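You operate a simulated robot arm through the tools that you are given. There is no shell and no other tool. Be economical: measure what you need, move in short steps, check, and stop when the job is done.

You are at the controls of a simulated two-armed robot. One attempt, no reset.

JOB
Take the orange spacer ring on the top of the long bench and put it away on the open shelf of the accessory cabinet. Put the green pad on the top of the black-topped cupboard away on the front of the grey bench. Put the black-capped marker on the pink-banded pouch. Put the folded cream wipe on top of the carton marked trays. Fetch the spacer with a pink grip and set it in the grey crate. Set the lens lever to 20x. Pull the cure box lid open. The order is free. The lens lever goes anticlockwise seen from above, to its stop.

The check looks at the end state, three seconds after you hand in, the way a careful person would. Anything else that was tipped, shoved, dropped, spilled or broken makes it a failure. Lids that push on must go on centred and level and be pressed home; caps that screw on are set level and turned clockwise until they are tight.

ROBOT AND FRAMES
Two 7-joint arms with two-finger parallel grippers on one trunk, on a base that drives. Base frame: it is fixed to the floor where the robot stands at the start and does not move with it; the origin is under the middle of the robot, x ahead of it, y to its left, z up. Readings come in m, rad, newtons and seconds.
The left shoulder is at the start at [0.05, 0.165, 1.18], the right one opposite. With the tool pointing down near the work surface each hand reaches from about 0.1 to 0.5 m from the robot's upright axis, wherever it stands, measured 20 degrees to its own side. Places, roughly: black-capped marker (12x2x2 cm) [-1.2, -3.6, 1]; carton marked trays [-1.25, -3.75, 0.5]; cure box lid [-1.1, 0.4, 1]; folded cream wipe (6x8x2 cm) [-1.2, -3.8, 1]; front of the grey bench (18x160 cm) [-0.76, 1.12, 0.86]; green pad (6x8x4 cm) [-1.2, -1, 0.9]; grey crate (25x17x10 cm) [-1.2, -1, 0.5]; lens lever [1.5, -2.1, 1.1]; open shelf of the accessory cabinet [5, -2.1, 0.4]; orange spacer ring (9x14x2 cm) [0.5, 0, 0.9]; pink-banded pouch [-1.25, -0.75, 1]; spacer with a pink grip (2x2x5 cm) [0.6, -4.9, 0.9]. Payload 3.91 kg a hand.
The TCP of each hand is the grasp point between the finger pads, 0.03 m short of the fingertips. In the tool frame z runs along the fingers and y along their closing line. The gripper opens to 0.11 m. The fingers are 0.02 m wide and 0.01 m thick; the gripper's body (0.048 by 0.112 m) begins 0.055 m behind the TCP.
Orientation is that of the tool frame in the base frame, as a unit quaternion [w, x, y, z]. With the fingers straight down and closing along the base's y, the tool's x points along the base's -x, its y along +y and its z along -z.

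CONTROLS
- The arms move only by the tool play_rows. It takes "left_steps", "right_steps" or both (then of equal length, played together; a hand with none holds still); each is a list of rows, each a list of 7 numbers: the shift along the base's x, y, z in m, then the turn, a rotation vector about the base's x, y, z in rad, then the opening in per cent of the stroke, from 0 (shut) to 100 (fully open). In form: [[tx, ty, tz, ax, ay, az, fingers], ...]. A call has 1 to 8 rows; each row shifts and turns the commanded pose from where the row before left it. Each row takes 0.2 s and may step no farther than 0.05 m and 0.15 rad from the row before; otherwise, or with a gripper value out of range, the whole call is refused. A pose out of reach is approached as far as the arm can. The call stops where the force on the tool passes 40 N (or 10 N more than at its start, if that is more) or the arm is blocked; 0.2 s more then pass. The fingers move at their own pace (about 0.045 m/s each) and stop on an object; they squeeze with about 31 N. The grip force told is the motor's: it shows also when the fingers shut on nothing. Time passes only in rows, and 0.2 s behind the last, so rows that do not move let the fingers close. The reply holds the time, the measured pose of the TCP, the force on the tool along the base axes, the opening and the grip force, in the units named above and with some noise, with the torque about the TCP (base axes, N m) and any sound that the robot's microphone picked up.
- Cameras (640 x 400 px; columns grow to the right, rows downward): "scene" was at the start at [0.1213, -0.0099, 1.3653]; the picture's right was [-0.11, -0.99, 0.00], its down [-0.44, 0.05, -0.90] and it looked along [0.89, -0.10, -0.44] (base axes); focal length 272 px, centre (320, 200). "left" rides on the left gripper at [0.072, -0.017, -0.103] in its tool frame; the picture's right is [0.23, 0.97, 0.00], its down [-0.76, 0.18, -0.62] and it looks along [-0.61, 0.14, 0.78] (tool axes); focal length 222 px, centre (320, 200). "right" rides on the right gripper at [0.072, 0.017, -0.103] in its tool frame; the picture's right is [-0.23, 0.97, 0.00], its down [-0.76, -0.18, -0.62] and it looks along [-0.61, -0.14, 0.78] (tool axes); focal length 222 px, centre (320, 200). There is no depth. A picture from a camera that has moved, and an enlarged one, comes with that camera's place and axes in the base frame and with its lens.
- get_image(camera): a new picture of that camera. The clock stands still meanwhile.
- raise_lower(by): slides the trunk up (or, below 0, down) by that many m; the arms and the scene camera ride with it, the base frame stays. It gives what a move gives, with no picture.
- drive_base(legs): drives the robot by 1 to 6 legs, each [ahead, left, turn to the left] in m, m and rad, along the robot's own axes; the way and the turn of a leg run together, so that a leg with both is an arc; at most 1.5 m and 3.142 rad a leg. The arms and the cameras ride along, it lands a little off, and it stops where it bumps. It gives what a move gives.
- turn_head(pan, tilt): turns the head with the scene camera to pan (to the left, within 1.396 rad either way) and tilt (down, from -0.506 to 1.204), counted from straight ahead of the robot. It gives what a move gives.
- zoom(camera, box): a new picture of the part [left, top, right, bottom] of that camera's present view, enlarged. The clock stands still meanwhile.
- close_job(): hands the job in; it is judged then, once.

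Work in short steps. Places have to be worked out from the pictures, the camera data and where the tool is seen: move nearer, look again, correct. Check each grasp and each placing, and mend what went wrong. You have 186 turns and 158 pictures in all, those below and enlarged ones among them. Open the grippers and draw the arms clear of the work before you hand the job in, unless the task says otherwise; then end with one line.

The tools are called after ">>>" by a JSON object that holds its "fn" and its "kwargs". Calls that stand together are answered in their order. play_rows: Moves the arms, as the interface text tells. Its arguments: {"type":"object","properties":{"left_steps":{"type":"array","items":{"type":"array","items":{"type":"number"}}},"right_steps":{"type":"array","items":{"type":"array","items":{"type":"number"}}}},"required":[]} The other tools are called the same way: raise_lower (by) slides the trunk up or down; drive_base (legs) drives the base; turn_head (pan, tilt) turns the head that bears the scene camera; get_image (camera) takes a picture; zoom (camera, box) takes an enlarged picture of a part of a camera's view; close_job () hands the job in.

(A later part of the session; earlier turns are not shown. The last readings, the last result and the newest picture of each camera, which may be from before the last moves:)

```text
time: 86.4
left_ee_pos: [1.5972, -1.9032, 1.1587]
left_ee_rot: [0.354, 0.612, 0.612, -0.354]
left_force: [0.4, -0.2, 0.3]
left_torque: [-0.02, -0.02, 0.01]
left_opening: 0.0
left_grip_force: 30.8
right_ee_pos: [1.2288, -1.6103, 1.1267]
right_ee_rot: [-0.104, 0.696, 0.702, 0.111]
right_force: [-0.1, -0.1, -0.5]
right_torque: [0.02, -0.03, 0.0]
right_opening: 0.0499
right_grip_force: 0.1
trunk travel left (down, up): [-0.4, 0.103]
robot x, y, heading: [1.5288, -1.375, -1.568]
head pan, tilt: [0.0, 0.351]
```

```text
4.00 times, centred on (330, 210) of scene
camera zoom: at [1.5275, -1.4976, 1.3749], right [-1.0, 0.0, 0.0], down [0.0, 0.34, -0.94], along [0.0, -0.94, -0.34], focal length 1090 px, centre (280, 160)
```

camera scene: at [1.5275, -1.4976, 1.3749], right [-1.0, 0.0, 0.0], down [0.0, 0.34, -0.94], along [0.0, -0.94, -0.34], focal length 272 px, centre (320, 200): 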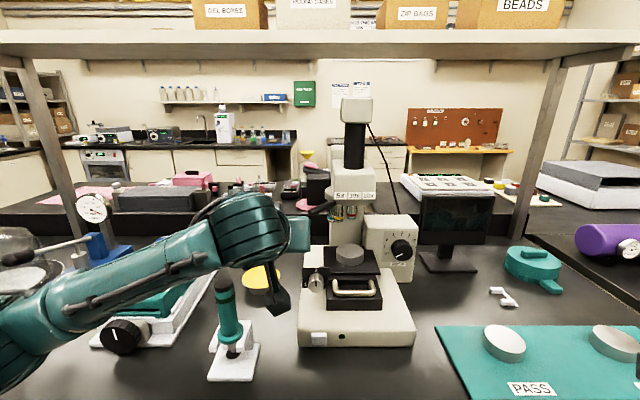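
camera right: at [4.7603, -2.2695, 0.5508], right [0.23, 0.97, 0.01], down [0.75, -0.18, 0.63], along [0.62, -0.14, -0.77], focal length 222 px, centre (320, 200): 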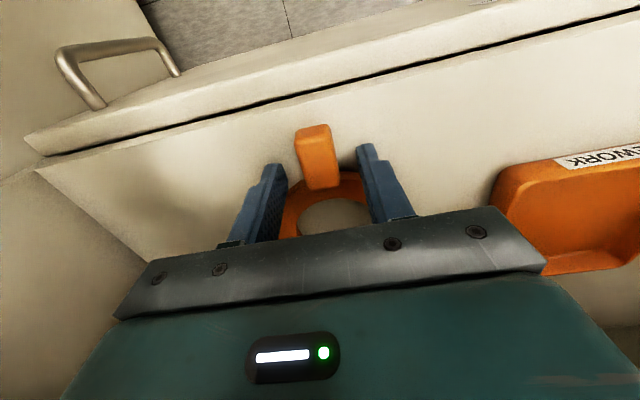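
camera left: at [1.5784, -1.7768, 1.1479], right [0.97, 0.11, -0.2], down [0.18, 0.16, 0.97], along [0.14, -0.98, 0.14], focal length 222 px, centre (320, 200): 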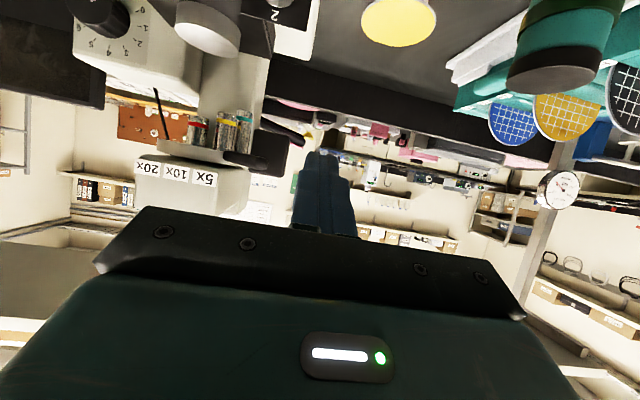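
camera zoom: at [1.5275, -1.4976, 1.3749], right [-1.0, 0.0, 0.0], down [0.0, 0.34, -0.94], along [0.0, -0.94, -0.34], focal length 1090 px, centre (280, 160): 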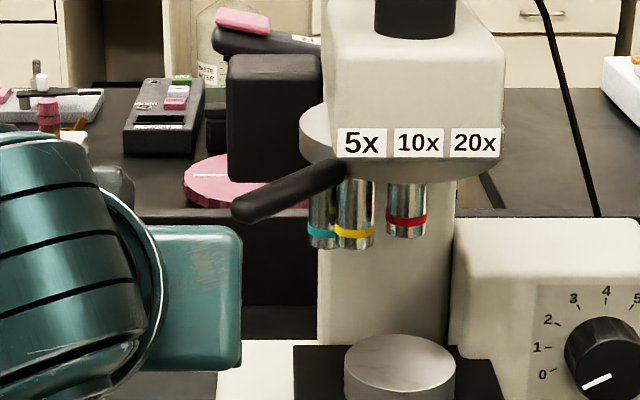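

Lever geometry: turret centre ≈ [1.454, -2.174], the lever 35° left of front, tip radius ≈0.155. I bring the fingertips forward just left of the tip.

>>> {"fn": "play_rows", "kwargs": {"left_steps": [[0, -0.04, -0.003, 0, 0, 0, 0], [0, -0.04, -0.003, 0, 0, 0, 0], [-0.002, -0.04, -0.003, 0, 0, 0, 0], [-0.005, -0.02, 0, 0, 0, 0, 0]]}}

>>> {"fn": "get_image", "kwargs": {"camera": "left"}}

>>> {"fn": "zoom", "kwargs": {"camera": "scene", "box": [260, 160, 400, 260]}}

```text
time: 87.4
left_ee_pos: [1.5907, -2.0434, 1.1496]
left_ee_rot: [0.355, 0.611, 0.613, -0.353]
left_force: [0.5, 0.1, -0.8]
left_torque: [-0.04, 0.01, 0.02]
left_opening: 0.0
left_grip_force: 31.1
right_ee_pos: [1.229, -1.6105, 1.1266]
right_ee_rot: [-0.103, 0.697, 0.701, 0.11]
right_force: [0.9, -0.4, 0.2]
right_torque: [0.01, -0.02, -0.01]
right_opening: 0.0495
right_grip_force: 0.1
trunk travel left (down, up): [-0.4, 0.103]
robot x, y, heading: [1.5276, -1.3784, -1.565]
head pan, tilt: [0.0, 0.351]
```

```text
125 pictures are left
camera left: at [1.5713, -1.9167, 1.1383], right [0.97, 0.11, -0.2], down [0.18, 0.16, 0.97], along [0.14, -0.98, 0.14], focal length 222 px, centre (320, 200)
```

left: 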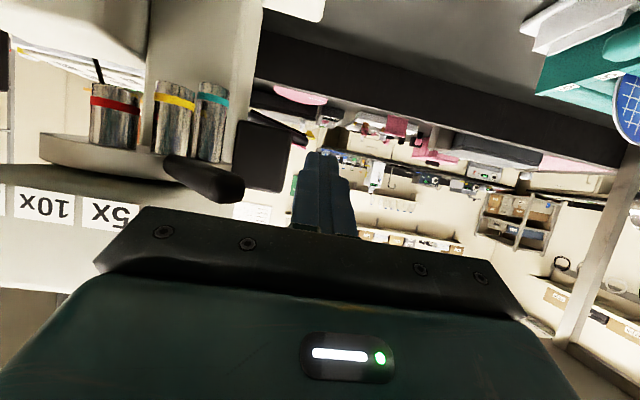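

```text
4.00 times, centred on (330, 210) of scene
camera zoom: at [1.5278, -1.4971, 1.3749], right [-1.0, 0.0, 0.0], down [0.0, 0.34, -0.94], along [0.0, -0.94, -0.34], focal length 1090 px, centre (280, 160)
```

zoom: 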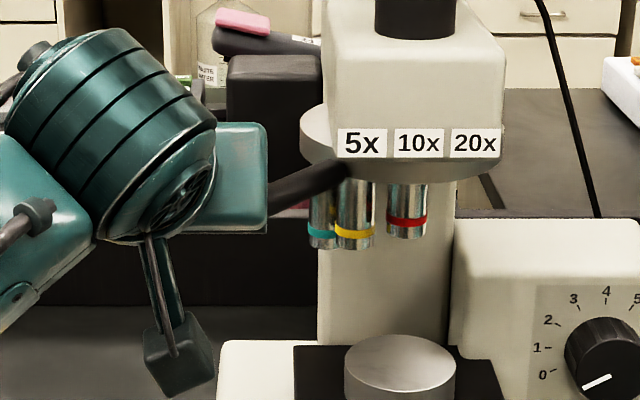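

The lever sits about 1 cm higher than I thought. I raise by 1 cm and push it towards the right along a shallow arc.

>>> {"fn": "play_rows", "kwargs": {"left_steps": [[-0.005, 0, 0.01, 0, 0, 0, 0], [-0.02, 0.002, 0, 0, 0, 0, 0], [-0.02, 0.005, 0, 0, 0, 0, 0], [-0.02, 0.005, 0, 0, 0, 0, 0], [-0.02, 0.002, 0, 0, 0, 0, 0], [-0.02, 0, 0, 0, 0, 0, 0], [-0.02, -0.003, 0, 0, 0, 0, 0]]}}

>>> {"fn": "zoom", "kwargs": {"camera": "scene", "box": [260, 160, 400, 260]}}

>>> {"fn": "get_image", "kwargs": {"camera": "left"}}

```text
time: 89.0
left_ee_pos: [1.4636, -2.0325, 1.1618]
left_ee_rot: [0.354, 0.612, 0.612, -0.354]
left_force: [0.2, 0.8, 0.5]
left_torque: [0.04, 0.04, 0.03]
left_opening: 0.0001
left_grip_force: 31.1
right_ee_pos: [1.2289, -1.6098, 1.1258]
right_ee_rot: [-0.104, 0.696, 0.702, 0.111]
right_force: [-0.7, 0.2, -0.3]
right_torque: [0.01, 0.01, 0.01]
right_opening: 0.0493
right_grip_force: 0.1
trunk travel left (down, up): [-0.4, 0.103]
robot x, y, heading: [1.5262, -1.3763, -1.572]
head pan, tilt: [0.0, 0.351]
```

```text
4.00 times, centred on (330, 210) of scene
camera zoom: at [1.5276, -1.497, 1.3749], right [-1.0, 0.0, 0.0], down [0.0, 0.34, -0.94], along [0.0, -0.94, -0.34], focal length 1090 px, centre (280, 160)
```

zoom: 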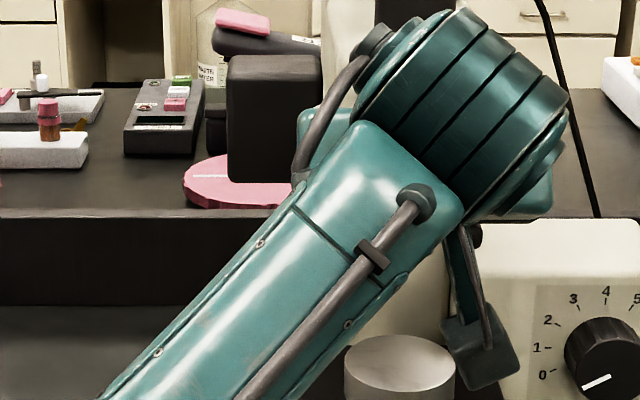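

```text
122 pictures are left
camera left: at [1.4457, -1.9057, 1.1486], right [0.97, 0.11, -0.2], down [0.18, 0.16, 0.97], along [0.14, -0.98, 0.14], focal length 222 px, centre (320, 200)
```

left: 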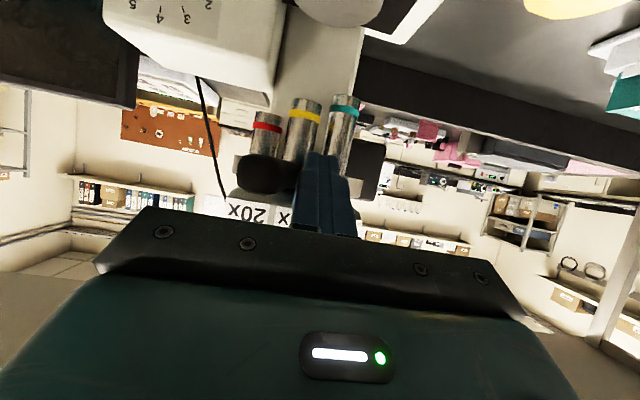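

The lever is swinging along, with little force. I go on to the right in smaller steps until the stop.

>>> {"fn": "play_rows", "kwargs": {"left_steps": [[-0.015, -0.002, 0, 0, 0, 0, 0], [-0.015, -0.003, 0, 0, 0, 0, 0], [-0.015, -0.003, 0, 0, 0, 0, 0], [-0.01, -0.002, 0, 0, 0, 0, 0]]}}

>>> {"fn": "get_image", "kwargs": {"camera": "left"}}

```text
time: 90.0
left_ee_pos: [1.4225, -2.0395, 1.1588]
left_ee_rot: [0.359, 0.607, 0.62, -0.343]
left_force: [16.4, 21.4, 3.0]
left_torque: [0.02, -0.14, 0.34]
left_opening: 0.0
left_grip_force: 31.0
right_ee_pos: [1.2309, -1.6064, 1.1272]
right_ee_rot: [-0.102, 0.696, 0.702, 0.108]
right_force: [-0.9, -0.5, 0.1]
right_torque: [0.01, -0.02, -0.01]
right_opening: 0.0495
right_grip_force: 0.0
trunk travel left (down, up): [-0.4, 0.103]
robot x, y, heading: [1.5286, -1.3733, -1.566]
head pan, tilt: [0.0, 0.351]
stopped in row 4 (left hand): the force on the tool passed its limit (the readings are from after the stop); the commanded pose is now the measured one
```

```text
121 pictures are left
camera left: at [1.4024, -1.9134, 1.1486], right [0.97, 0.14, -0.19], down [0.16, 0.16, 0.97], along [0.17, -0.98, 0.13], focal length 222 px, centre (320, 200)
```

left: 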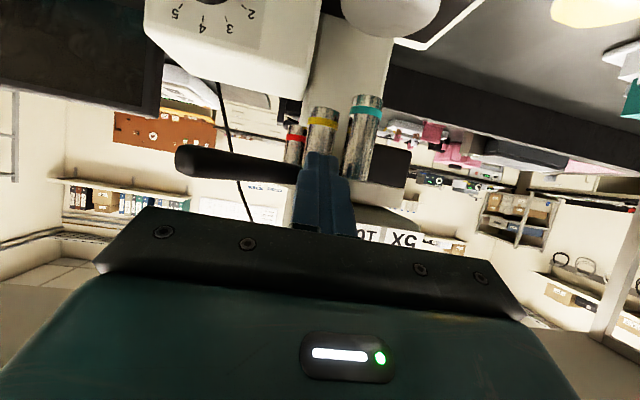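

A firm stop was met. I draw the hand back and to the left to see the lever.

>>> {"fn": "play_rows", "kwargs": {"left_steps": [[0.01, 0.02, 0, 0, 0, 0, 0], [0.02, 0.04, 0, 0, 0, 0, 0], [0.04, 0.03, 0, 0, 0, 0, 0], [0.04, 0.03, 0, 0, 0, 0, 0], [0.045, 0.01, 0, 0, 0, 0, 0], [0.045, 0.01, 0, 0, 0, 0, 0]]}}

>>> {"fn": "zoom", "kwargs": {"camera": "scene", "box": [260, 160, 400, 260]}}

```text
time: 91.4
left_ee_pos: [1.6196, -1.904, 1.1584]
left_ee_rot: [0.357, 0.61, 0.618, -0.345]
left_force: [-1.2, -0.3, 0.2]
left_torque: [0.01, 0.02, -0.03]
left_opening: 0.0
left_grip_force: 31.1
right_ee_pos: [1.2316, -1.6098, 1.1274]
right_ee_rot: [-0.104, 0.696, 0.702, 0.11]
right_force: [0.7, -0.3, -0.1]
right_torque: [0.0, 0.0, 0.01]
right_opening: 0.0495
right_grip_force: 0.1
trunk travel left (down, up): [-0.4, 0.103]
robot x, y, heading: [1.5322, -1.3754, -1.568]
head pan, tilt: [0.0, 0.351]
```

```text
4.00 times, centred on (330, 210) of scene
camera zoom: at [1.5292, -1.4965, 1.375], right [-1.0, 0.0, 0.0], down [0.0, 0.34, -0.94], along [0.0, -0.94, -0.34], focal length 1090 px, centre (280, 160)
```

zoom: 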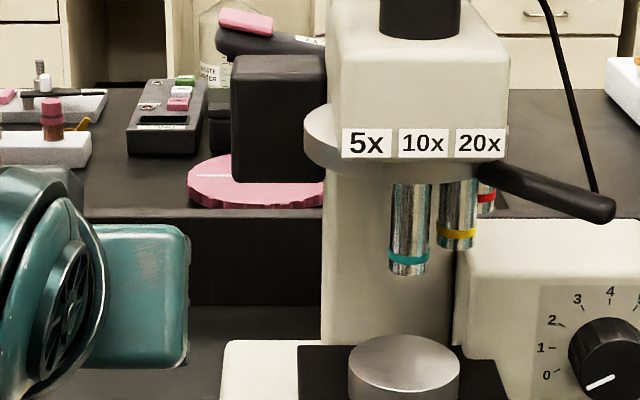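

The lever is at 20x at its stop and the teal objective is in place. I bring both hands back to carrying poses.

>>> {"fn": "play_rows", "kwargs": {"left_steps": [[0.01, 0.03, 0.005, 0.15, 0, 0, 50], [0.01, 0.03, 0.005, 0.15, 0, 0, 50], [0.015, 0.03, 0.005, 0.15, 0, 0, 50], [0.015, 0.03, 0.005, 0.15, 0, 0, 50], [0.015, 0.02, 0.01, 0.15, 0, 0, 50], [0.015, 0.02, 0.01, 0.15, 0, 0, 50], [0.015, 0.02, 0.01, 0.147, 0, 0, 50], [0, 0, 0, 0, 0, 0, 50]], "right_steps": [[0.02, -0.015, 0.005, -0.15, 0, 0, 50], [0.02, -0.015, 0.005, -0.15, 0, 0, 50], [0.02, -0.015, 0.005, 0, 0, 0, 50], [0.02, -0.015, 0.005, 0, 0, 0, 50], [0.02, -0.015, 0.01, 0, 0, 0, 50], [0.02, -0.015, 0.01, 0, 0, 0, 50], [0.01, 0, 0.01, 0, 0, 0, 50], [0, 0, 0, 0, 0, 0, 50]]}}

>>> {"fn": "drive_base", "kwargs": {"legs": [[-0.25, 0, 0], [0, -1.15, 0], [0, -1.1, 0], [1.4, 0, 0]]}}

>>> {"fn": "turn_head", "kwargs": {"pan": 0.3, "tilt": 0.4}}

>>> {"fn": "get_image", "kwargs": {"camera": "scene"}}

```text
time: 92.6
left_ee_pos: [1.691, -1.9343, 1.04]
left_ee_rot: [0.157, 0.691, 0.695, -0.123]
left_force: [-4.3, 2.0, 27.4]
left_torque: [1.1, -0.06, 0.23]
left_opening: 0.0548
left_grip_force: 0.0
left hand out of reach, approached as far as the arm can: row 2, 3, 4, 5
right_ee_pos: [1.3195, -1.6759, 1.154]
right_ee_rot: [0.003, 0.704, 0.71, 0.004]
right_force: [0.2, -0.9, 0.5]
right_torque: [-0.01, -0.01, 0.01]
right_opening: 0.0547
right_grip_force: 0.1
trunk travel left (down, up): [-0.4, 0.103]
robot x, y, heading: [1.5245, -1.3754, -1.567]
head pan, tilt: [0.0, 0.351]
stopped in row 5 (left hand): the force on the tool passed its limit (the readings are from after the stop); the commanded pose is now the measured one
```

```text
time: 105.2
left_ee_pos: [-0.5506, -1.7066, 1.033]
left_ee_rot: [0.151, 0.68, 0.708, -0.119]
left_force: [0.0, -0.9, -0.4]
left_torque: [0.0, -0.02, -0.01]
left_opening: 0.0553
left_grip_force: 0.0
right_ee_pos: [-0.9255, -1.4616, 1.1528]
right_ee_rot: [-0.001, 0.692, 0.722, 0.004]
right_force: [-0.2, -1.0, -0.4]
right_torque: [-0.02, -0.03, -0.03]
right_opening: 0.0549
right_grip_force: 0.1
trunk travel left (down, up): [-0.4, 0.103]
robot x, y, heading: [-0.7342, -1.1533, -1.538]
head pan, tilt: [0.0, 0.351]
stopped in leg 3: the robot was blocked; the commanded pose is now the measured one
```

```text
time: 106.0
left_ee_pos: [-0.5492, -1.7087, 1.0342]
left_ee_rot: [0.151, 0.68, 0.707, -0.12]
left_force: [-0.3, -0.2, 0.2]
left_torque: [0.01, 0.01, -0.01]
left_opening: 0.0551
left_grip_force: 0.2
right_ee_pos: [-0.9266, -1.4612, 1.1528]
right_ee_rot: [-0.002, 0.692, 0.722, 0.003]
right_force: [-0.4, -0.4, 0.6]
right_torque: [-0.01, 0.01, 0.0]
right_opening: 0.0547
right_grip_force: 0.0
trunk travel left (down, up): [-0.4, 0.103]
robot x, y, heading: [-0.7412, -1.1559, -1.536]
head pan, tilt: [0.3, 0.4]
```

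```text
119 pictures are left
camera scene: at [-0.6969, -1.2686, 1.3704], right [-0.95, -0.33, 0.01], down [-0.13, 0.37, -0.92], along [0.3, -0.87, -0.39], focal length 272 px, centre (320, 200)
```

scene: 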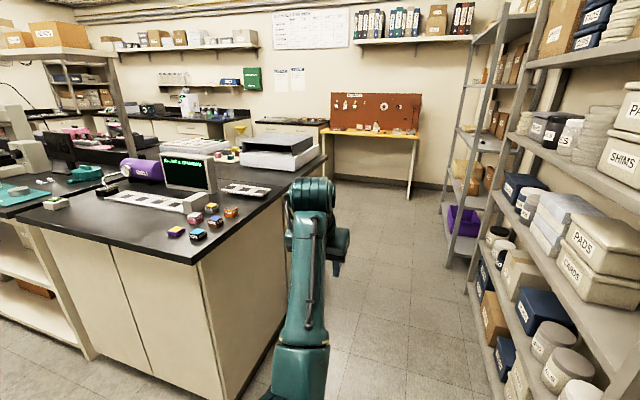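

The left hand was pressed onto something near [1.69, -1.95, 1.0] – probably the teal bottle tool by the microscope. I look back there to see whether it still stands.

>>> {"fn": "turn_head", "kwargs": {"pan": 1.25, "tilt": 0.15}}

>>> {"fn": "zoom", "kwargs": {"camera": "scene", "box": [240, 140, 400, 240]}}

```text
time: 107.3
left_ee_pos: [-0.5493, -1.708, 1.0329]
left_ee_rot: [0.151, 0.68, 0.707, -0.12]
left_force: [-0.2, 0.7, 0.0]
left_torque: [-0.02, 0.0, 0.02]
left_opening: 0.0552
left_grip_force: 0.1
right_ee_pos: [-0.9256, -1.4612, 1.1511]
right_ee_rot: [-0.001, 0.691, 0.723, 0.004]
right_force: [-0.5, -0.7, -1.5]
right_torque: [0.0, -0.04, 0.0]
right_opening: 0.055
right_grip_force: 0.0
trunk travel left (down, up): [-0.4, 0.103]
robot x, y, heading: [-0.734, -1.1572, -1.54]
head pan, tilt: [1.25, 0.15]
```

```text
4.00 times, centred on (320, 190) of scene
camera zoom: at [-0.638, -1.2077, 1.3932], right [-0.29, -0.96, 0.0], down [-0.15, 0.04, -0.99], along [0.95, -0.28, -0.16], focal length 1090 px, centre (320, 240)
```

zoom: 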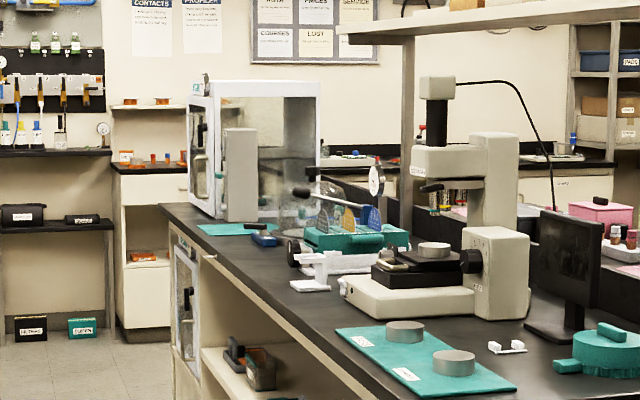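

I can't see the teal tube in its stand from here, so I must go back. First I set the left arm right in open space.

>>> {"fn": "play_rows", "kwargs": {"left_steps": [[0, 0, 0.04, 0, 0, 0, 50], [0, 0, 0.04, 0, 0, 0, 50], [0, 0.02, 0.04, 0.1, 0, 0, 50], [0, 0.04, 0.03, 0.1, 0, 0, 50], [0, 0.04, 0.03, 0.1, 0, 0, 50], [0, 0.04, 0, 0.09, 0, 0, 50]]}}

>>> {"fn": "drive_base", "kwargs": {"legs": [[0.05, 1.2, -0.03], [0, 1.1, 0]]}}

>>> {"fn": "turn_head", "kwargs": {"pan": 0.1, "tilt": 0.5}}

>>> {"fn": "get_image", "kwargs": {"camera": "scene"}}

```text
time: 108.7
left_ee_pos: [-0.529, -1.7484, 1.1792]
left_ee_rot: [0.015, 0.697, 0.717, 0.02]
left_force: [-0.7, 0.2, -0.1]
left_torque: [0.0, 0.01, -0.02]
left_opening: 0.0553
left_grip_force: 0.1
left hand out of reach, approached as far as the arm can: row 1, 2, 3, 4, 5, 6
right_ee_pos: [-0.927, -1.4621, 1.1521]
right_ee_rot: [-0.001, 0.692, 0.722, 0.004]
right_force: [-0.2, -0.2, 0.1]
right_torque: [0.02, 0.0, 0.02]
right_opening: 0.055
right_grip_force: 0.1
trunk travel left (down, up): [-0.4, 0.103]
robot x, y, heading: [-0.7367, -1.1526, -1.536]
head pan, tilt: [1.25, 0.15]
```

```text
time: 120.1
left_ee_pos: [1.7623, -1.8041, 1.1797]
left_ee_rot: [0.018, 0.71, 0.703, 0.023]
left_force: [0.2, 0.4, 0.1]
left_torque: [-0.01, 0.0, 0.02]
left_opening: 0.055
left_grip_force: 0.1
right_ee_pos: [1.378, -1.5033, 1.1512]
right_ee_rot: [0.001, 0.705, 0.709, 0.006]
right_force: [0.4, -0.3, 0.9]
right_torque: [0.0, 0.0, 0.05]
right_opening: 0.0548
right_grip_force: 0.0
trunk travel left (down, up): [-0.4, 0.103]
robot x, y, heading: [1.5856, -1.201, -1.577]
head pan, tilt: [1.25, 0.15]
```

```text
time: 121.5
left_ee_pos: [1.7627, -1.8054, 1.18]
left_ee_rot: [0.018, 0.711, 0.703, 0.022]
left_force: [0.5, 0.1, 0.8]
left_torque: [0.02, -0.01, -0.02]
left_opening: 0.0549
left_grip_force: 0.1
right_ee_pos: [1.3774, -1.5034, 1.1519]
right_ee_rot: [0.001, 0.705, 0.709, 0.006]
right_force: [0.1, 0.6, 0.1]
right_torque: [-0.03, -0.01, -0.04]
right_opening: 0.0547
right_grip_force: 0.1
trunk travel left (down, up): [-0.4, 0.103]
robot x, y, heading: [1.5842, -1.1994, -1.578]
head pan, tilt: [0.099, 0.499]
```

```text
117 pictures are left
camera scene: at [1.5947, -1.3216, 1.3613], right [-1.0, -0.09, 0.0], down [-0.05, 0.48, -0.88], along [0.08, -0.87, -0.48], focal length 272 px, centre (320, 200)
```

scene: 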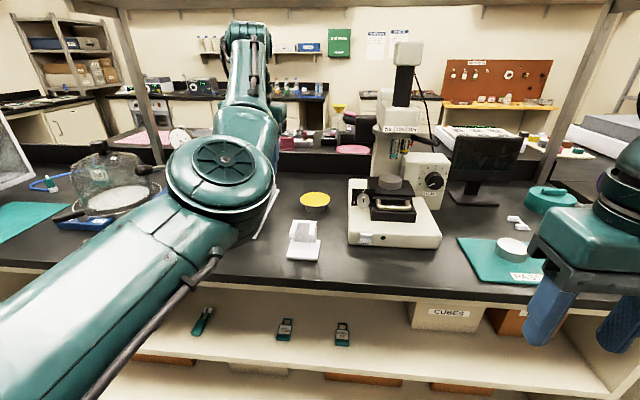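

The teal tube is missing from its white stand. I draw the left arm back to uncover the bench.

>>> {"fn": "play_rows", "kwargs": {"left_steps": [[0.02, 0.04, 0.01, 0, 0, 0, 50], [0.02, 0.04, 0.01, 0, 0, 0, 50], [0.02, 0.04, 0.01, 0, 0, 0, 50], [0.02, 0.04, 0.01, 0, 0, 0, 50], [0.0, 0.04, 0, 0, 0, 0, 50], [0, 0, 0, 0, 0, 0, 50]]}}

>>> {"fn": "turn_head", "kwargs": {"pan": 0.1, "tilt": 0.75}}

>>> {"fn": "get_image", "kwargs": {"camera": "scene"}}

>>> {"fn": "get_image", "kwargs": {"camera": "left"}}

```text
time: 122.8
left_ee_pos: [1.7852, -1.7976, 1.1903]
left_ee_rot: [0.017, 0.711, 0.703, 0.023]
left_force: [0.2, 0.2, 0.7]
left_torque: [0.0, 0.01, -0.01]
left_opening: 0.0551
left_grip_force: 0.0
left hand out of reach, approached as far as the arm can: row 1, 2, 3, 4, 5
right_ee_pos: [1.3772, -1.5039, 1.1514]
right_ee_rot: [0.0, 0.705, 0.709, 0.007]
right_force: [-0.4, -0.8, -0.3]
right_torque: [0.02, 0.01, -0.03]
right_opening: 0.0554
right_grip_force: 0.1
trunk travel left (down, up): [-0.4, 0.103]
robot x, y, heading: [1.5801, -1.2022, -1.577]
head pan, tilt: [0.099, 0.499]
```

```text
time: 123.6
left_ee_pos: [1.7863, -1.7977, 1.1911]
left_ee_rot: [0.017, 0.71, 0.703, 0.023]
left_force: [0.1, -0.3, 0.1]
left_torque: [-0.03, -0.01, -0.01]
left_opening: 0.0551
left_grip_force: 0.1
right_ee_pos: [1.378, -1.5036, 1.1504]
right_ee_rot: [0.002, 0.705, 0.709, 0.008]
right_force: [0.3, 0.1, 0.8]
right_torque: [-0.01, 0.02, 0.02]
right_opening: 0.0548
right_grip_force: 0.2
trunk travel left (down, up): [-0.4, 0.103]
robot x, y, heading: [1.5872, -1.2058, -1.573]
head pan, tilt: [0.099, 0.75]
```

```text
116 pictures are left
camera scene: at [1.5938, -1.3136, 1.3394], right [-1.0, -0.09, 0.0], down [-0.06, 0.68, -0.73], along [0.07, -0.73, -0.68], focal length 272 px, centre (320, 200)
```

scene: 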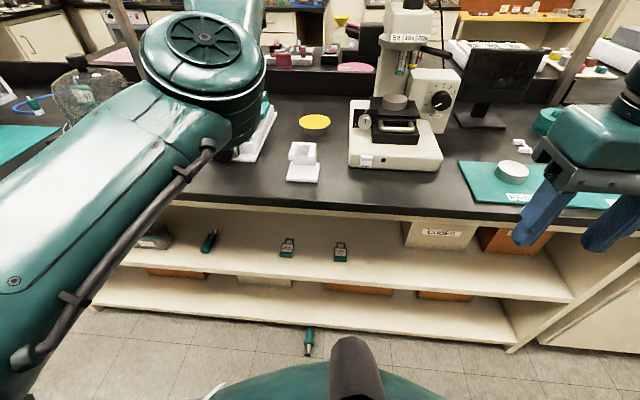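

```text
115 pictures are left
camera left: at [1.7629, -1.7248, 1.2931], right [0.97, 0.22, 0.06], down [0.13, -0.77, 0.63], along [0.18, -0.6, -0.78], focal length 222 px, centre (320, 200)
```

left: 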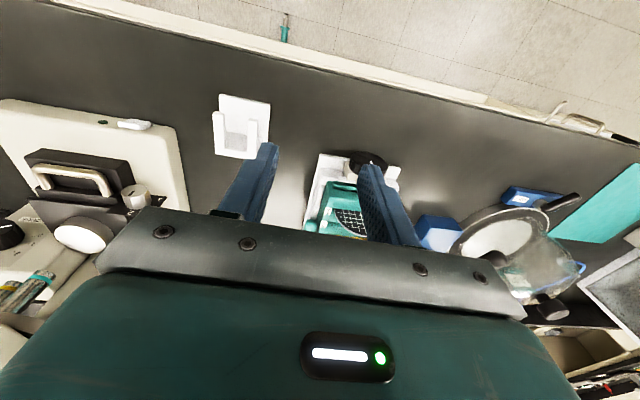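

The tube fell to the floor at about [1.70, -1.78]. I'll restore it to its stand; first I enlarge the tube and the stand.

>>> {"fn": "zoom", "kwargs": {"camera": "scene", "box": [270, 310, 350, 370]}}

>>> {"fn": "zoom", "kwargs": {"camera": "scene", "box": [260, 120, 350, 190]}}

>>> {"fn": "zoom", "kwargs": {"camera": "left", "box": [190, 70, 310, 170]}}

```text
6.67 times, centred on (310, 340) of scene
camera zoom: at [1.5938, -1.3136, 1.3394], right [-1.0, -0.09, 0.0], down [-0.06, 0.68, -0.73], along [0.07, -0.73, -0.68], focal length 1816 px, centre (387, -733)
```

zoom: 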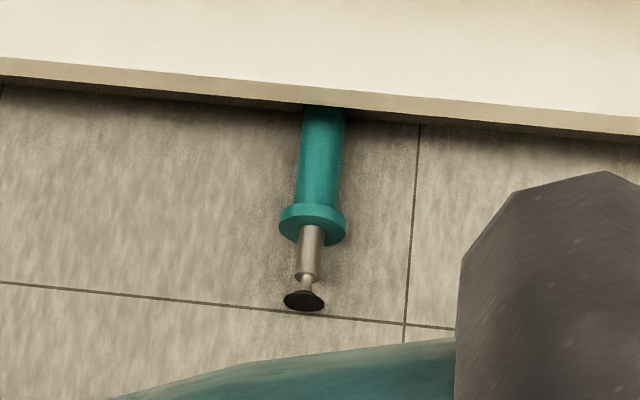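

```text
5.71 times, centred on (305, 155) of scene
camera zoom: at [1.5938, -1.3136, 1.3394], right [-1.0, -0.09, 0.0], down [-0.06, 0.68, -0.73], along [0.07, -0.73, -0.68], focal length 1556 px, centre (406, 457)
```

zoom: 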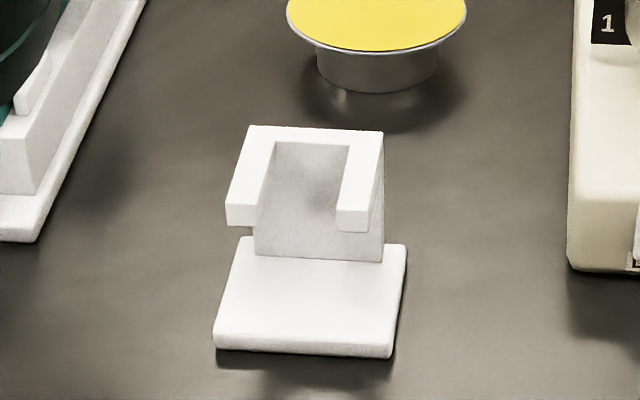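

```text
4.00 times, centred on (250, 120) of left
camera zoom: at [1.7629, -1.7248, 1.2931], right [0.97, 0.22, 0.06], down [0.13, -0.77, 0.63], along [0.18, -0.6, -0.78], focal length 888 px, centre (600, 520)
```

zoom: 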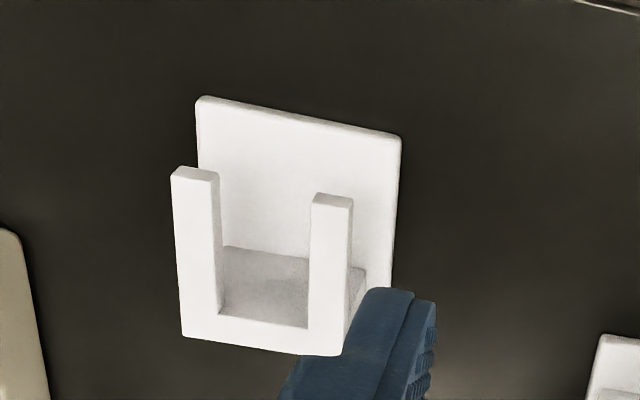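

The suction pen rests flange-on-fork, so I can lift it by its teal body and hang it back. First the left arm must get out of its awkward posture; I swing it out to the left at the same height.

>>> {"fn": "play_rows", "kwargs": {"left_steps": [[0.05, 0, 0.0, 0, 0, 0, 50], [0.05, 0, 0.0, 0, 0, 0, 50], [0.05, 0, 0.0, 0, 0, 0, 50], [0.05, 0, 0.0, 0, 0, 0, 50], [0.05, 0, 0, 0, 0, 0, 50], [0.03, 0.04, 0, 0, 0, 0, 50], [0, 0.05, 0, 0, 0, 0, 50], [0, 0.05, 0, 0, 0, 0, 50]]}}

>>> {"fn": "turn_head", "kwargs": {"pan": 0.4, "tilt": 0.5}}

>>> {"fn": "get_image", "kwargs": {"camera": "scene"}}

```text
time: 125.4
left_ee_pos: [2.1082, -1.7393, 1.2251]
left_ee_rot: [0.017, 0.71, 0.703, 0.022]
left_force: [0.1, -0.2, -0.6]
left_torque: [0.01, 0.0, 0.01]
left_opening: 0.0549
left_grip_force: 0.1
left hand out of reach, approached as far as the arm can: row 5, 6, 7, 8
right_ee_pos: [1.3776, -1.5041, 1.1518]
right_ee_rot: [0.001, 0.705, 0.709, 0.007]
right_force: [-0.3, 0.3, 0.0]
right_torque: [0.01, 0.0, -0.04]
right_opening: 0.0547
right_grip_force: 0.0
trunk travel left (down, up): [-0.4, 0.103]
robot x, y, heading: [1.5876, -1.1998, -1.575]
head pan, tilt: [0.099, 0.75]
```

```text
time: 126.2
left_ee_pos: [2.1064, -1.7405, 1.2243]
left_ee_rot: [0.017, 0.711, 0.703, 0.022]
left_force: [0.4, 0.2, -0.1]
left_torque: [0.0, 0.03, -0.04]
left_opening: 0.0548
left_grip_force: 0.0
right_ee_pos: [1.3769, -1.5037, 1.1513]
right_ee_rot: [0.001, 0.706, 0.708, 0.007]
right_force: [-0.5, -0.9, -0.1]
right_torque: [0.02, 0.06, 0.03]
right_opening: 0.0548
right_grip_force: 0.0
trunk travel left (down, up): [-0.4, 0.103]
robot x, y, heading: [1.5837, -1.2049, -1.576]
head pan, tilt: [0.4, 0.499]
```

```text
111 pictures are left
camera scene: at [1.621, -1.3151, 1.3612], right [-0.92, -0.38, 0.0], down [-0.18, 0.44, -0.88], along [0.34, -0.81, -0.48], focal length 272 px, centre (320, 200)
```

scene: 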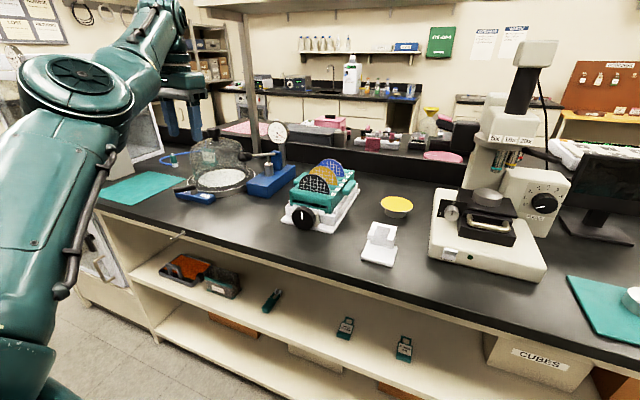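

The upper arm points too far inward. I swing the hand further out and back in the open aisle.

>>> {"fn": "play_rows", "kwargs": {"left_steps": [[0.04, 0.03, 0, 0, 0, 0, 50], [0.04, 0.03, 0, 0, 0, 0, 50], [0.03, 0.04, 0, 0, 0, 0, 50], [0.02, 0.045, 0, 0, 0, 0, 50], [0.01, 0.045, 0, 0, 0, 0, 50], [0, 0.045, 0, 0, 0, 0, 50], [0, 0.045, 0, 0, 0, 0, 50], [0, 0.045, 0, 0, 0, 0, 50]]}}

>>> {"fn": "get_image", "kwargs": {"camera": "scene"}}

```text
time: 128.0
left_ee_pos: [2.324, -1.4655, 1.2706]
left_ee_rot: [0.018, 0.711, 0.702, 0.021]
left_force: [0.6, 0.6, -0.1]
left_torque: [-0.02, -0.02, 0.02]
left_opening: 0.055
left_grip_force: 0.0
left hand out of reach, approached as far as the arm can: row 1, 3, 4, 5, 6, 7, 8
right_ee_pos: [1.3785, -1.5024, 1.1505]
right_ee_rot: [0.001, 0.705, 0.709, 0.006]
right_force: [0.3, -0.1, 0.0]
right_torque: [-0.02, 0.01, 0.02]
right_opening: 0.055
right_grip_force: 0.0
trunk travel left (down, up): [-0.4, 0.103]
robot x, y, heading: [1.5879, -1.2028, -1.575]
head pan, tilt: [0.4, 0.499]
```

```text
110 pictures are left
camera scene: at [1.6211, -1.3143, 1.3614], right [-0.92, -0.38, 0.0], down [-0.18, 0.44, -0.88], along [0.34, -0.81, -0.48], focal length 272 px, centre (320, 200)
```

scene: 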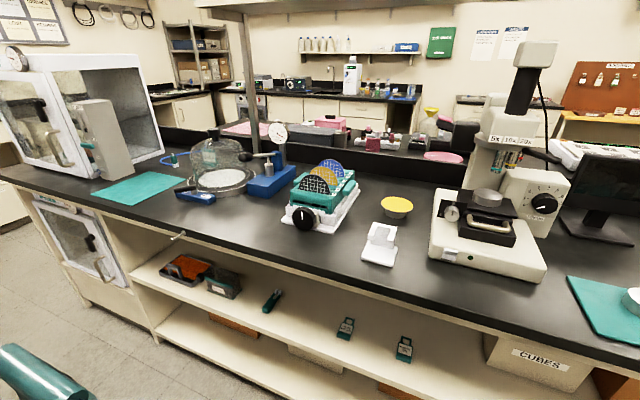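

The arm swung out. Now I bring the hand straight in towards the home place.

>>> {"fn": "play_rows", "kwargs": {"left_steps": [[-0.045, 0, -0.01, 0, 0, 0, 50], [-0.045, 0, -0.01, 0, 0, 0, 50], [-0.045, 0, -0.01, 0, 0, 0, 50], [-0.045, 0, -0.01, 0, 0, 0, 50], [-0.045, 0, -0.01, 0, 0, 0, 50], [-0.045, 0, -0.01, 0, 0, 0, 50], [-0.045, 0, 0, 0, 0, 0, 50], [-0.045, 0, 0, 0, 0, 0, 50]]}}

>>> {"fn": "get_image", "kwargs": {"camera": "scene"}}

```text
time: 129.8
left_ee_pos: [2.2019, -1.5203, 1.2799]
left_ee_rot: [0.019, 0.714, 0.699, 0.024]
left_force: [1.2, 3.5, -1.7]
left_torque: [-0.29, 0.08, 0.01]
left_opening: 0.0551
left_grip_force: 0.0
left hand out of reach, approached as far as the arm can: row 1, 2, 3, 4, 5, 6, 7
right_ee_pos: [1.3797, -1.5022, 1.1495]
right_ee_rot: [0.001, 0.705, 0.71, 0.005]
right_force: [0.6, 0.6, 0.2]
right_torque: [-0.04, 0.01, -0.04]
right_opening: 0.0548
right_grip_force: 0.1
trunk travel left (down, up): [-0.4, 0.103]
robot x, y, heading: [1.586, -1.2026, -1.578]
head pan, tilt: [0.4, 0.499]
```

```text
109 pictures are left
camera scene: at [1.6222, -1.3135, 1.3612], right [-0.92, -0.38, 0.0], down [-0.19, 0.44, -0.88], along [0.34, -0.81, -0.48], focal length 272 px, centre (320, 200)
```

scene: 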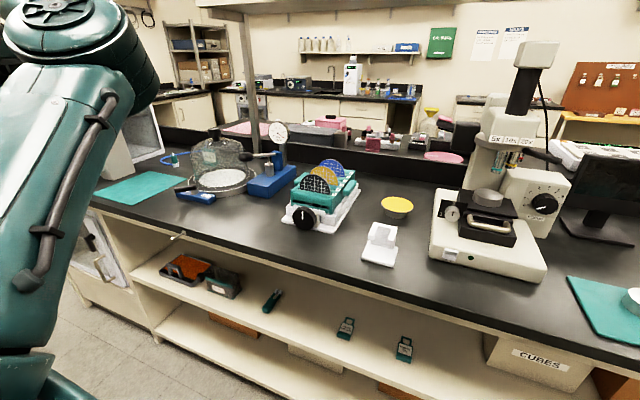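

The forearm is at its folding limit at this height. Lower is roomier, so I lower the hand over the open aisle and bring it in there.

>>> {"fn": "play_rows", "kwargs": {"left_steps": [[0, 0.01, -0.045, 0, 0, 0, 50], [0, 0.01, -0.045, 0, 0, 0, 50], [0, 0.01, -0.045, 0, 0, 0, 50], [0, 0.01, -0.045, 0, 0, 0, 50], [-0.03, 0, -0.035, 0, 0, 0, 50], [-0.03, 0, -0.035, 0, 0, 0, 50], [-0.04, 0, -0.02, 0, 0, 0, 50], [-0.04, 0, -0.02, 0, 0, 0, 50]]}}

>>> {"fn": "play_rows", "kwargs": {"left_steps": [[-0.04, 0, 0, 0, 0, 0, 50], [-0.04, 0, 0, 0, 0, 0, 50], [-0.04, 0, 0, 0, 0, 0, 50], [-0.04, 0, 0, 0, 0, 0, 50], [-0.04, 0, 0, 0, 0, 0, 50], [-0.04, 0, 0, 0, 0, 0, 50]]}}

>>> {"fn": "get_image", "kwargs": {"camera": "scene"}}

```text
time: 131.6
left_ee_pos: [2.0589, -1.481, 0.9934]
left_ee_rot: [0.018, 0.711, 0.703, 0.022]
left_force: [0.1, -0.3, -1.8]
left_torque: [-0.01, -0.04, -0.01]
left_opening: 0.055
left_grip_force: 0.2
right_ee_pos: [1.3768, -1.5031, 1.1502]
right_ee_rot: [0.001, 0.705, 0.709, 0.007]
right_force: [-0.9, -0.4, 0.8]
right_torque: [0.02, -0.02, -0.01]
right_opening: 0.0549
right_grip_force: 0.0
trunk travel left (down, up): [-0.4, 0.103]
robot x, y, heading: [1.583, -1.2008, -1.58]
head pan, tilt: [0.4, 0.499]
```

```text
time: 133.0
left_ee_pos: [1.9807, -1.4808, 0.9949]
left_ee_rot: [0.017, 0.711, 0.703, 0.022]
left_force: [0.6, 0.3, -0.2]
left_torque: [0.0, 0.02, 0.01]
left_opening: 0.0552
left_grip_force: 0.1
left hand out of reach, approached as far as the arm can: row 3, 4, 5, 6
right_ee_pos: [1.3773, -1.5031, 1.1503]
right_ee_rot: [0.001, 0.706, 0.708, 0.006]
right_force: [-0.4, 0.4, -0.7]
right_torque: [-0.02, -0.03, 0.01]
right_opening: 0.0548
right_grip_force: 0.0
trunk travel left (down, up): [-0.4, 0.103]
robot x, y, heading: [1.5872, -1.2047, -1.579]
head pan, tilt: [0.4, 0.499]
```

```text
108 pictures are left
camera scene: at [1.621, -1.3151, 1.3613], right [-0.92, -0.38, 0.0], down [-0.18, 0.44, -0.88], along [0.34, -0.81, -0.48], focal length 272 px, centre (320, 200)
```

scene: 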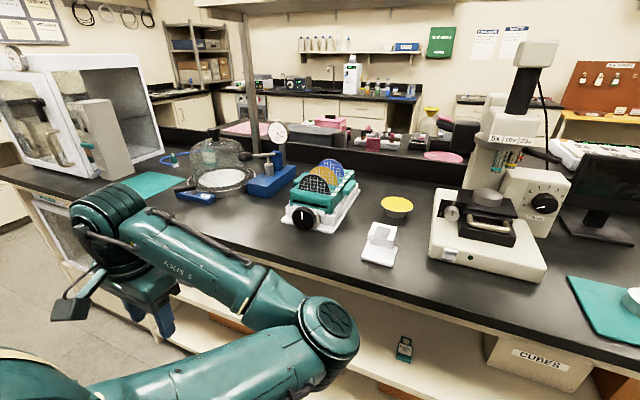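

The elbow has flipped inward. I try yawing the hand clockwise while reaching forward, to make the elbow swing out again.

>>> {"fn": "play_rows", "kwargs": {"left_steps": [[0, -0.02, 0.02, 0, 0, -0.15, 50], [0, -0.02, 0.02, 0, 0, -0.15, 50], [0, -0.02, 0.02, 0, 0, -0.15, 50], [0, -0.02, 0.02, 0, 0, -0.15, 50], [0, -0.02, 0.02, 0, 0, -0.15, 50], [0, -0.02, 0.02, 0, 0, -0.15, 50], [0, -0.01, 0.02, 0, 0, -0.15, 50], [0, -0.01, 0.02, 0, 0, -0.15, 50]]}}

>>> {"fn": "get_image", "kwargs": {"camera": "scene"}}

```text
time: 134.8
left_ee_pos: [1.98, -1.6228, 1.1542]
left_ee_rot: [0.026, 0.984, 0.178, 0.008]
left_force: [0.9, 0.4, 0.3]
left_torque: [0.0, -0.02, 0.04]
left_opening: 0.055
left_grip_force: 0.0
right_ee_pos: [1.3774, -1.5044, 1.151]
right_ee_rot: [0.0, 0.706, 0.709, 0.007]
right_force: [-0.4, -0.1, -0.3]
right_torque: [-0.02, 0.01, -0.01]
right_opening: 0.0552
right_grip_force: 0.1
trunk travel left (down, up): [-0.4, 0.103]
robot x, y, heading: [1.5867, -1.2034, -1.572]
head pan, tilt: [0.4, 0.499]
```

```text
107 pictures are left
camera scene: at [1.6209, -1.315, 1.3612], right [-0.92, -0.38, 0.0], down [-0.18, 0.44, -0.88], along [0.34, -0.81, -0.48], focal length 272 px, centre (320, 200)
```

scene: 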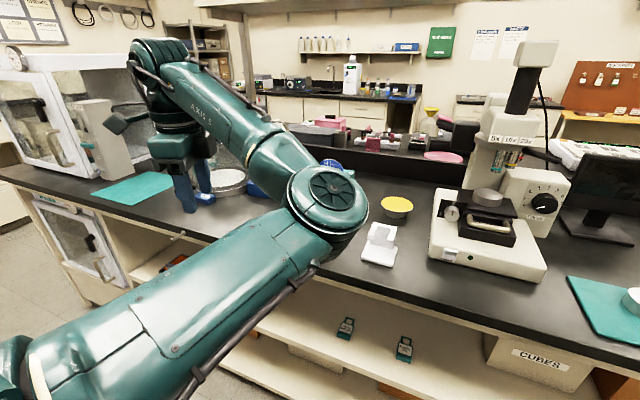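

No limit reached yet. I turn the base to face along the free aisle so the left arm can stretch out safely, then go on yawing.

>>> {"fn": "drive_base", "kwargs": {"legs": [[0, 0, 1.5708]]}}

>>> {"fn": "play_rows", "kwargs": {"left_steps": [[0.045, -0.01, 0.0, 0, 0, -0.12, 50], [0.045, -0.01, 0.0, 0, 0, -0.12, 50], [0.045, -0.01, 0.0, 0, 0, -0.12, 50], [0.045, -0.01, 0, 0, 0, -0.12, 50], [0.045, -0.01, 0, 0, 0, -0.12, 50], [0.045, -0.01, 0, 0, 0, -0.12, 50]]}}

>>> {"fn": "get_image", "kwargs": {"camera": "scene"}}

```text
time: 139.0
left_ee_pos: [2.0089, -0.8117, 1.1556]
left_ee_rot: [0.014, 0.572, 0.82, 0.025]
left_force: [-0.4, -0.3, -0.6]
left_torque: [0.01, 0.03, 0.01]
left_opening: 0.0551
left_grip_force: 0.1
right_ee_pos: [1.8865, -1.4121, 1.1506]
right_ee_rot: [-0.004, 0.001, 1.0, 0.005]
right_force: [0.1, 1.2, 0.1]
right_torque: [0.01, -0.01, 0.01]
right_opening: 0.055
right_grip_force: 0.1
trunk travel left (down, up): [-0.4, 0.103]
robot x, y, heading: [1.5834, -1.2008, -0.009]
head pan, tilt: [0.4, 0.499]
```

```text
time: 140.4
left_ee_pos: [2.2324, -0.8763, 1.1452]
left_ee_rot: [0.023, 0.823, 0.567, 0.019]
left_force: [-1.3, -0.2, -0.1]
left_torque: [-0.01, -0.02, 0.01]
left_opening: 0.0549
left_grip_force: 0.1
left hand out of reach, approached as far as the arm can: row 5, 6
right_ee_pos: [1.8849, -1.4119, 1.1516]
right_ee_rot: [-0.005, 0.002, 1.0, 0.004]
right_force: [-0.4, 1.0, -0.1]
right_torque: [-0.04, 0.01, -0.01]
right_opening: 0.0547
right_grip_force: 0.1
trunk travel left (down, up): [-0.4, 0.103]
robot x, y, heading: [1.5866, -1.2022, -0.009]
head pan, tilt: [0.4, 0.499]
```

```text
106 pictures are left
camera scene: at [1.6997, -1.1674, 1.3612], right [0.38, -0.93, 0.0], down [-0.44, -0.18, -0.88], along [0.81, 0.33, -0.48], focal length 272 px, centre (320, 200)
```

scene: 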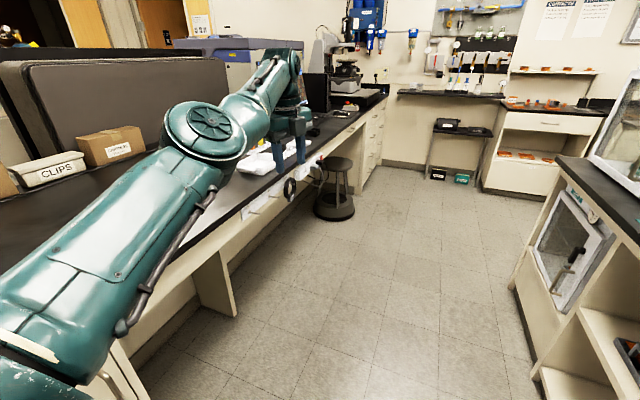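

The arm is nearly straight. I stretch it fully and then retract toward the middle, hoping the elbow bends outward.

>>> {"fn": "play_rows", "kwargs": {"left_steps": [[0.05, 0.0, 0.0, 0, 0, 0, 50], [0.05, 0.0, 0.0, 0, 0, 0, 50], [-0.05, -0.03, 0.0, 0, 0, 0, 50], [-0.05, -0.03, 0.0, 0, 0, 0, 50], [-0.05, -0.03, 0, 0, 0, 0, 50], [-0.05, -0.03, 0, 0, 0, 0, 50], [-0.04, -0.03, 0, 0, 0, 0, 50], [-0.04, -0.03, 0, 0, 0, 0, 50]]}}

>>> {"fn": "get_image", "kwargs": {"camera": "scene"}}

```text
refused: row 3 steps farther than a row can; nothing moved
```

```text
105 pictures are left
camera scene: at [1.6997, -1.1674, 1.3612], right [0.38, -0.93, 0.0], down [-0.44, -0.18, -0.88], along [0.81, 0.33, -0.48], focal length 272 px, centre (320, 200)
```

scene: 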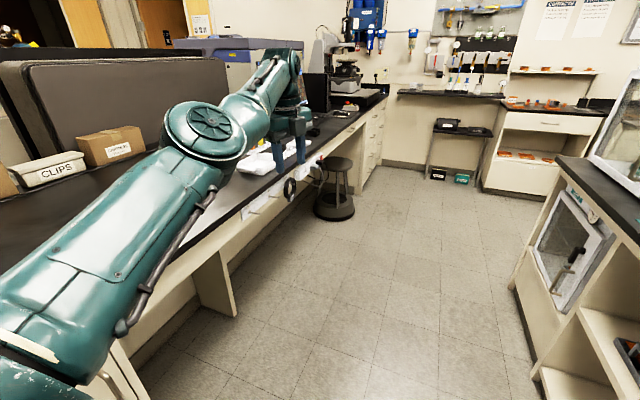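

>>> {"fn": "play_rows", "kwargs": {"left_steps": [[0.05, 0.0, 0.0, 0, 0, 0, 50], [0.05, 0.0, 0.0, 0, 0, 0, 50], [-0.04, -0.03, 0.0, 0, 0, 0, 50], [-0.04, -0.03, 0.0, 0, 0, 0, 50], [-0.04, -0.03, 0, 0, 0, 0, 50], [-0.04, -0.03, 0, 0, 0, 0, 50], [-0.04, -0.03, 0, 0, 0, 0, 50], [-0.04, -0.03, 0, 0, 0, 0, 50]]}}

>>> {"fn": "get_image", "kwargs": {"camera": "scene"}}

```text
time: 142.2
left_ee_pos: [2.2171, -1.0648, 1.1966]
left_ee_rot: [0.021, 0.825, 0.565, 0.019]
left_force: [-0.7, -1.0, 0.8]
left_torque: [0.04, 0.02, -0.04]
left_opening: 0.055
left_grip_force: 0.0
left hand out of reach, approached as far as the arm can: row 1, 2, 3, 4, 5, 6, 7, 8
right_ee_pos: [1.885, -1.4133, 1.1497]
right_ee_rot: [-0.005, 0.002, 1.0, 0.005]
right_force: [-0.6, 0.3, 0.0]
right_torque: [0.07, -0.01, 0.0]
right_opening: 0.055
right_grip_force: 0.1
trunk travel left (down, up): [-0.4, 0.103]
robot x, y, heading: [1.5841, -1.2045, -0.01]
head pan, tilt: [0.4, 0.499]
```

```text
104 pictures are left
camera scene: at [1.6995, -1.1686, 1.3613], right [0.38, -0.93, 0.0], down [-0.44, -0.18, -0.88], along [0.81, 0.33, -0.48], focal length 272 px, centre (320, 200)
```

scene: 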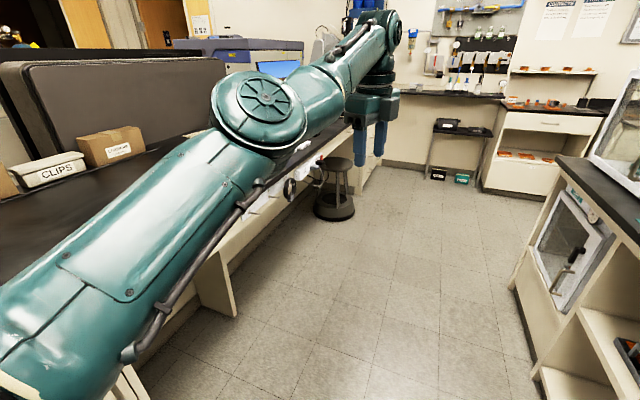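

I keep the hand at full stretch and move it further to the right while relieving the yaw, then retract.

>>> {"fn": "play_rows", "kwargs": {"left_steps": [[0, -0.045, 0.0, 0, 0, 0, 50], [0, -0.045, 0.0, 0, 0, 0, 50], [-0.01, -0.045, 0.0, 0, 0, 0.1, 50], [-0.02, -0.04, 0.0, 0, 0, 0.1, 50], [-0.03, -0.03, 0, 0, 0, 0.1, 50], [-0.04, 0, 0, 0, 0, 0.1, 50], [-0.04, 0, 0, 0, 0, 0.1, 50], [-0.04, 0, 0, 0, 0, 0.1, 50]]}}

>>> {"fn": "get_image", "kwargs": {"camera": "scene"}}

```text
time: 144.0
left_ee_pos: [2.0199, -1.2519, 1.1885]
left_ee_rot: [0.013, 0.62, 0.784, 0.024]
left_force: [-0.9, -0.3, 0.0]
left_torque: [-0.01, -0.04, -0.02]
left_opening: 0.055
left_grip_force: 0.1
left hand out of reach, approached as far as the arm can: row 1, 2, 3
right_ee_pos: [1.8838, -1.4112, 1.1515]
right_ee_rot: [-0.004, 0.002, 1.0, 0.005]
right_force: [-0.3, 0.4, 0.4]
right_torque: [-0.03, 0.01, 0.01]
right_opening: 0.0552
right_grip_force: 0.0
trunk travel left (down, up): [-0.4, 0.103]
robot x, y, heading: [1.585, -1.2045, -0.011]
head pan, tilt: [0.4, 0.499]
```

```text
103 pictures are left
camera scene: at [1.6989, -1.1674, 1.3613], right [0.38, -0.93, 0.0], down [-0.44, -0.18, -0.88], along [0.81, 0.33, -0.48], focal length 272 px, centre (320, 200)
```

scene: 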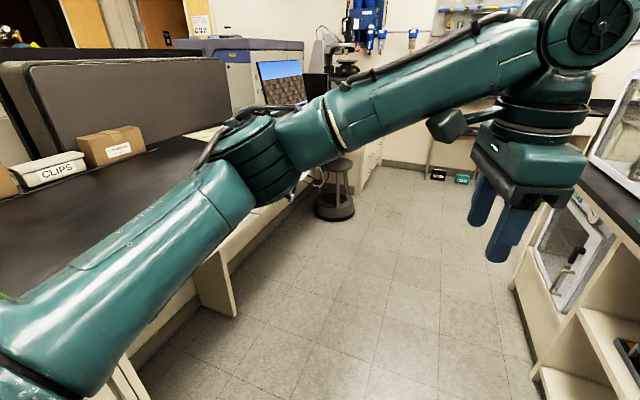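

The elbow is out again. I yaw the hand back and bring it to the home place.

>>> {"fn": "play_rows", "kwargs": {"left_steps": [[-0.005, 0.03, 0, 0, 0, 0.148, 50], [-0.005, 0.03, 0, 0, 0, 0.148, 50], [-0.005, 0.03, 0, 0, 0, 0.148, 50], [-0.005, 0.03, 0, 0, 0, 0.148, 50], [-0.005, 0.03, 0, 0, 0, 0.148, 50], [-0.005, 0.03, 0, 0, 0, 0.148, 50], [-0.005, 0.03, 0, 0, 0, 0.148, 50], [0, 0.02, 0, 0, 0, 0.148, 50]]}}

>>> {"fn": "play_rows", "kwargs": {"left_steps": [[0, 0, 0, 0, 0, 0.14, 50], [-0.03, 0, 0, 0, 0, 0, 50], [-0.03, 0, 0, 0, 0, 0, 50], [0, 0, 0, 0, 0, 0, 50]]}}

>>> {"fn": "get_image", "kwargs": {"camera": "scene"}}

```text
time: 145.8
left_ee_pos: [1.9842, -1.0225, 1.1871]
left_ee_rot: [-0.002, 0.076, 0.997, 0.029]
left_force: [0.1, 0.5, 0.1]
left_torque: [0.02, -0.04, -0.03]
left_opening: 0.0553
left_grip_force: 0.1
right_ee_pos: [1.8855, -1.4126, 1.1509]
right_ee_rot: [-0.005, 0.002, 1.0, 0.006]
right_force: [-0.2, -0.6, 0.1]
right_torque: [0.01, 0.01, 0.0]
right_opening: 0.0551
right_grip_force: 0.1
trunk travel left (down, up): [-0.4, 0.103]
robot x, y, heading: [1.5862, -1.2038, -0.012]
head pan, tilt: [0.4, 0.499]
```

```text
time: 146.8
left_ee_pos: [1.9242, -1.021, 1.1871]
left_ee_rot: [-0.003, 0.006, 1.0, 0.029]
left_force: [0.9, 0.2, 0.0]
left_torque: [0.04, -0.02, -0.01]
left_opening: 0.055
left_grip_force: 0.1
right_ee_pos: [1.8833, -1.4125, 1.1511]
right_ee_rot: [-0.005, 0.002, 1.0, 0.006]
right_force: [0.3, -0.4, -0.5]
right_torque: [-0.03, 0.03, 0.0]
right_opening: 0.0551
right_grip_force: 0.1
trunk travel left (down, up): [-0.4, 0.103]
robot x, y, heading: [1.5854, -1.2027, -0.013]
head pan, tilt: [0.4, 0.499]
```

```text
102 pictures are left
camera scene: at [1.6999, -1.1679, 1.3612], right [0.38, -0.93, 0.0], down [-0.44, -0.18, -0.88], along [0.81, 0.33, -0.48], focal length 272 px, centre (320, 200)
```

scene: 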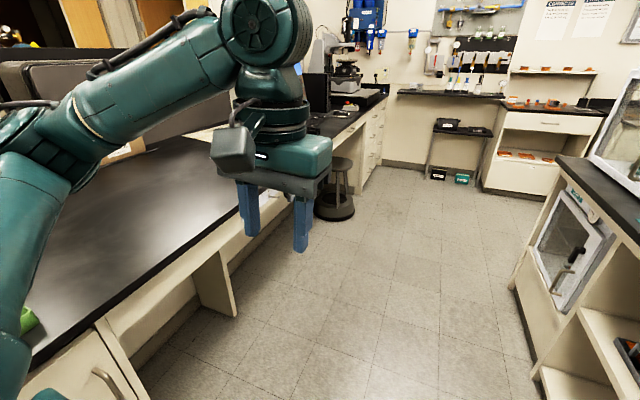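

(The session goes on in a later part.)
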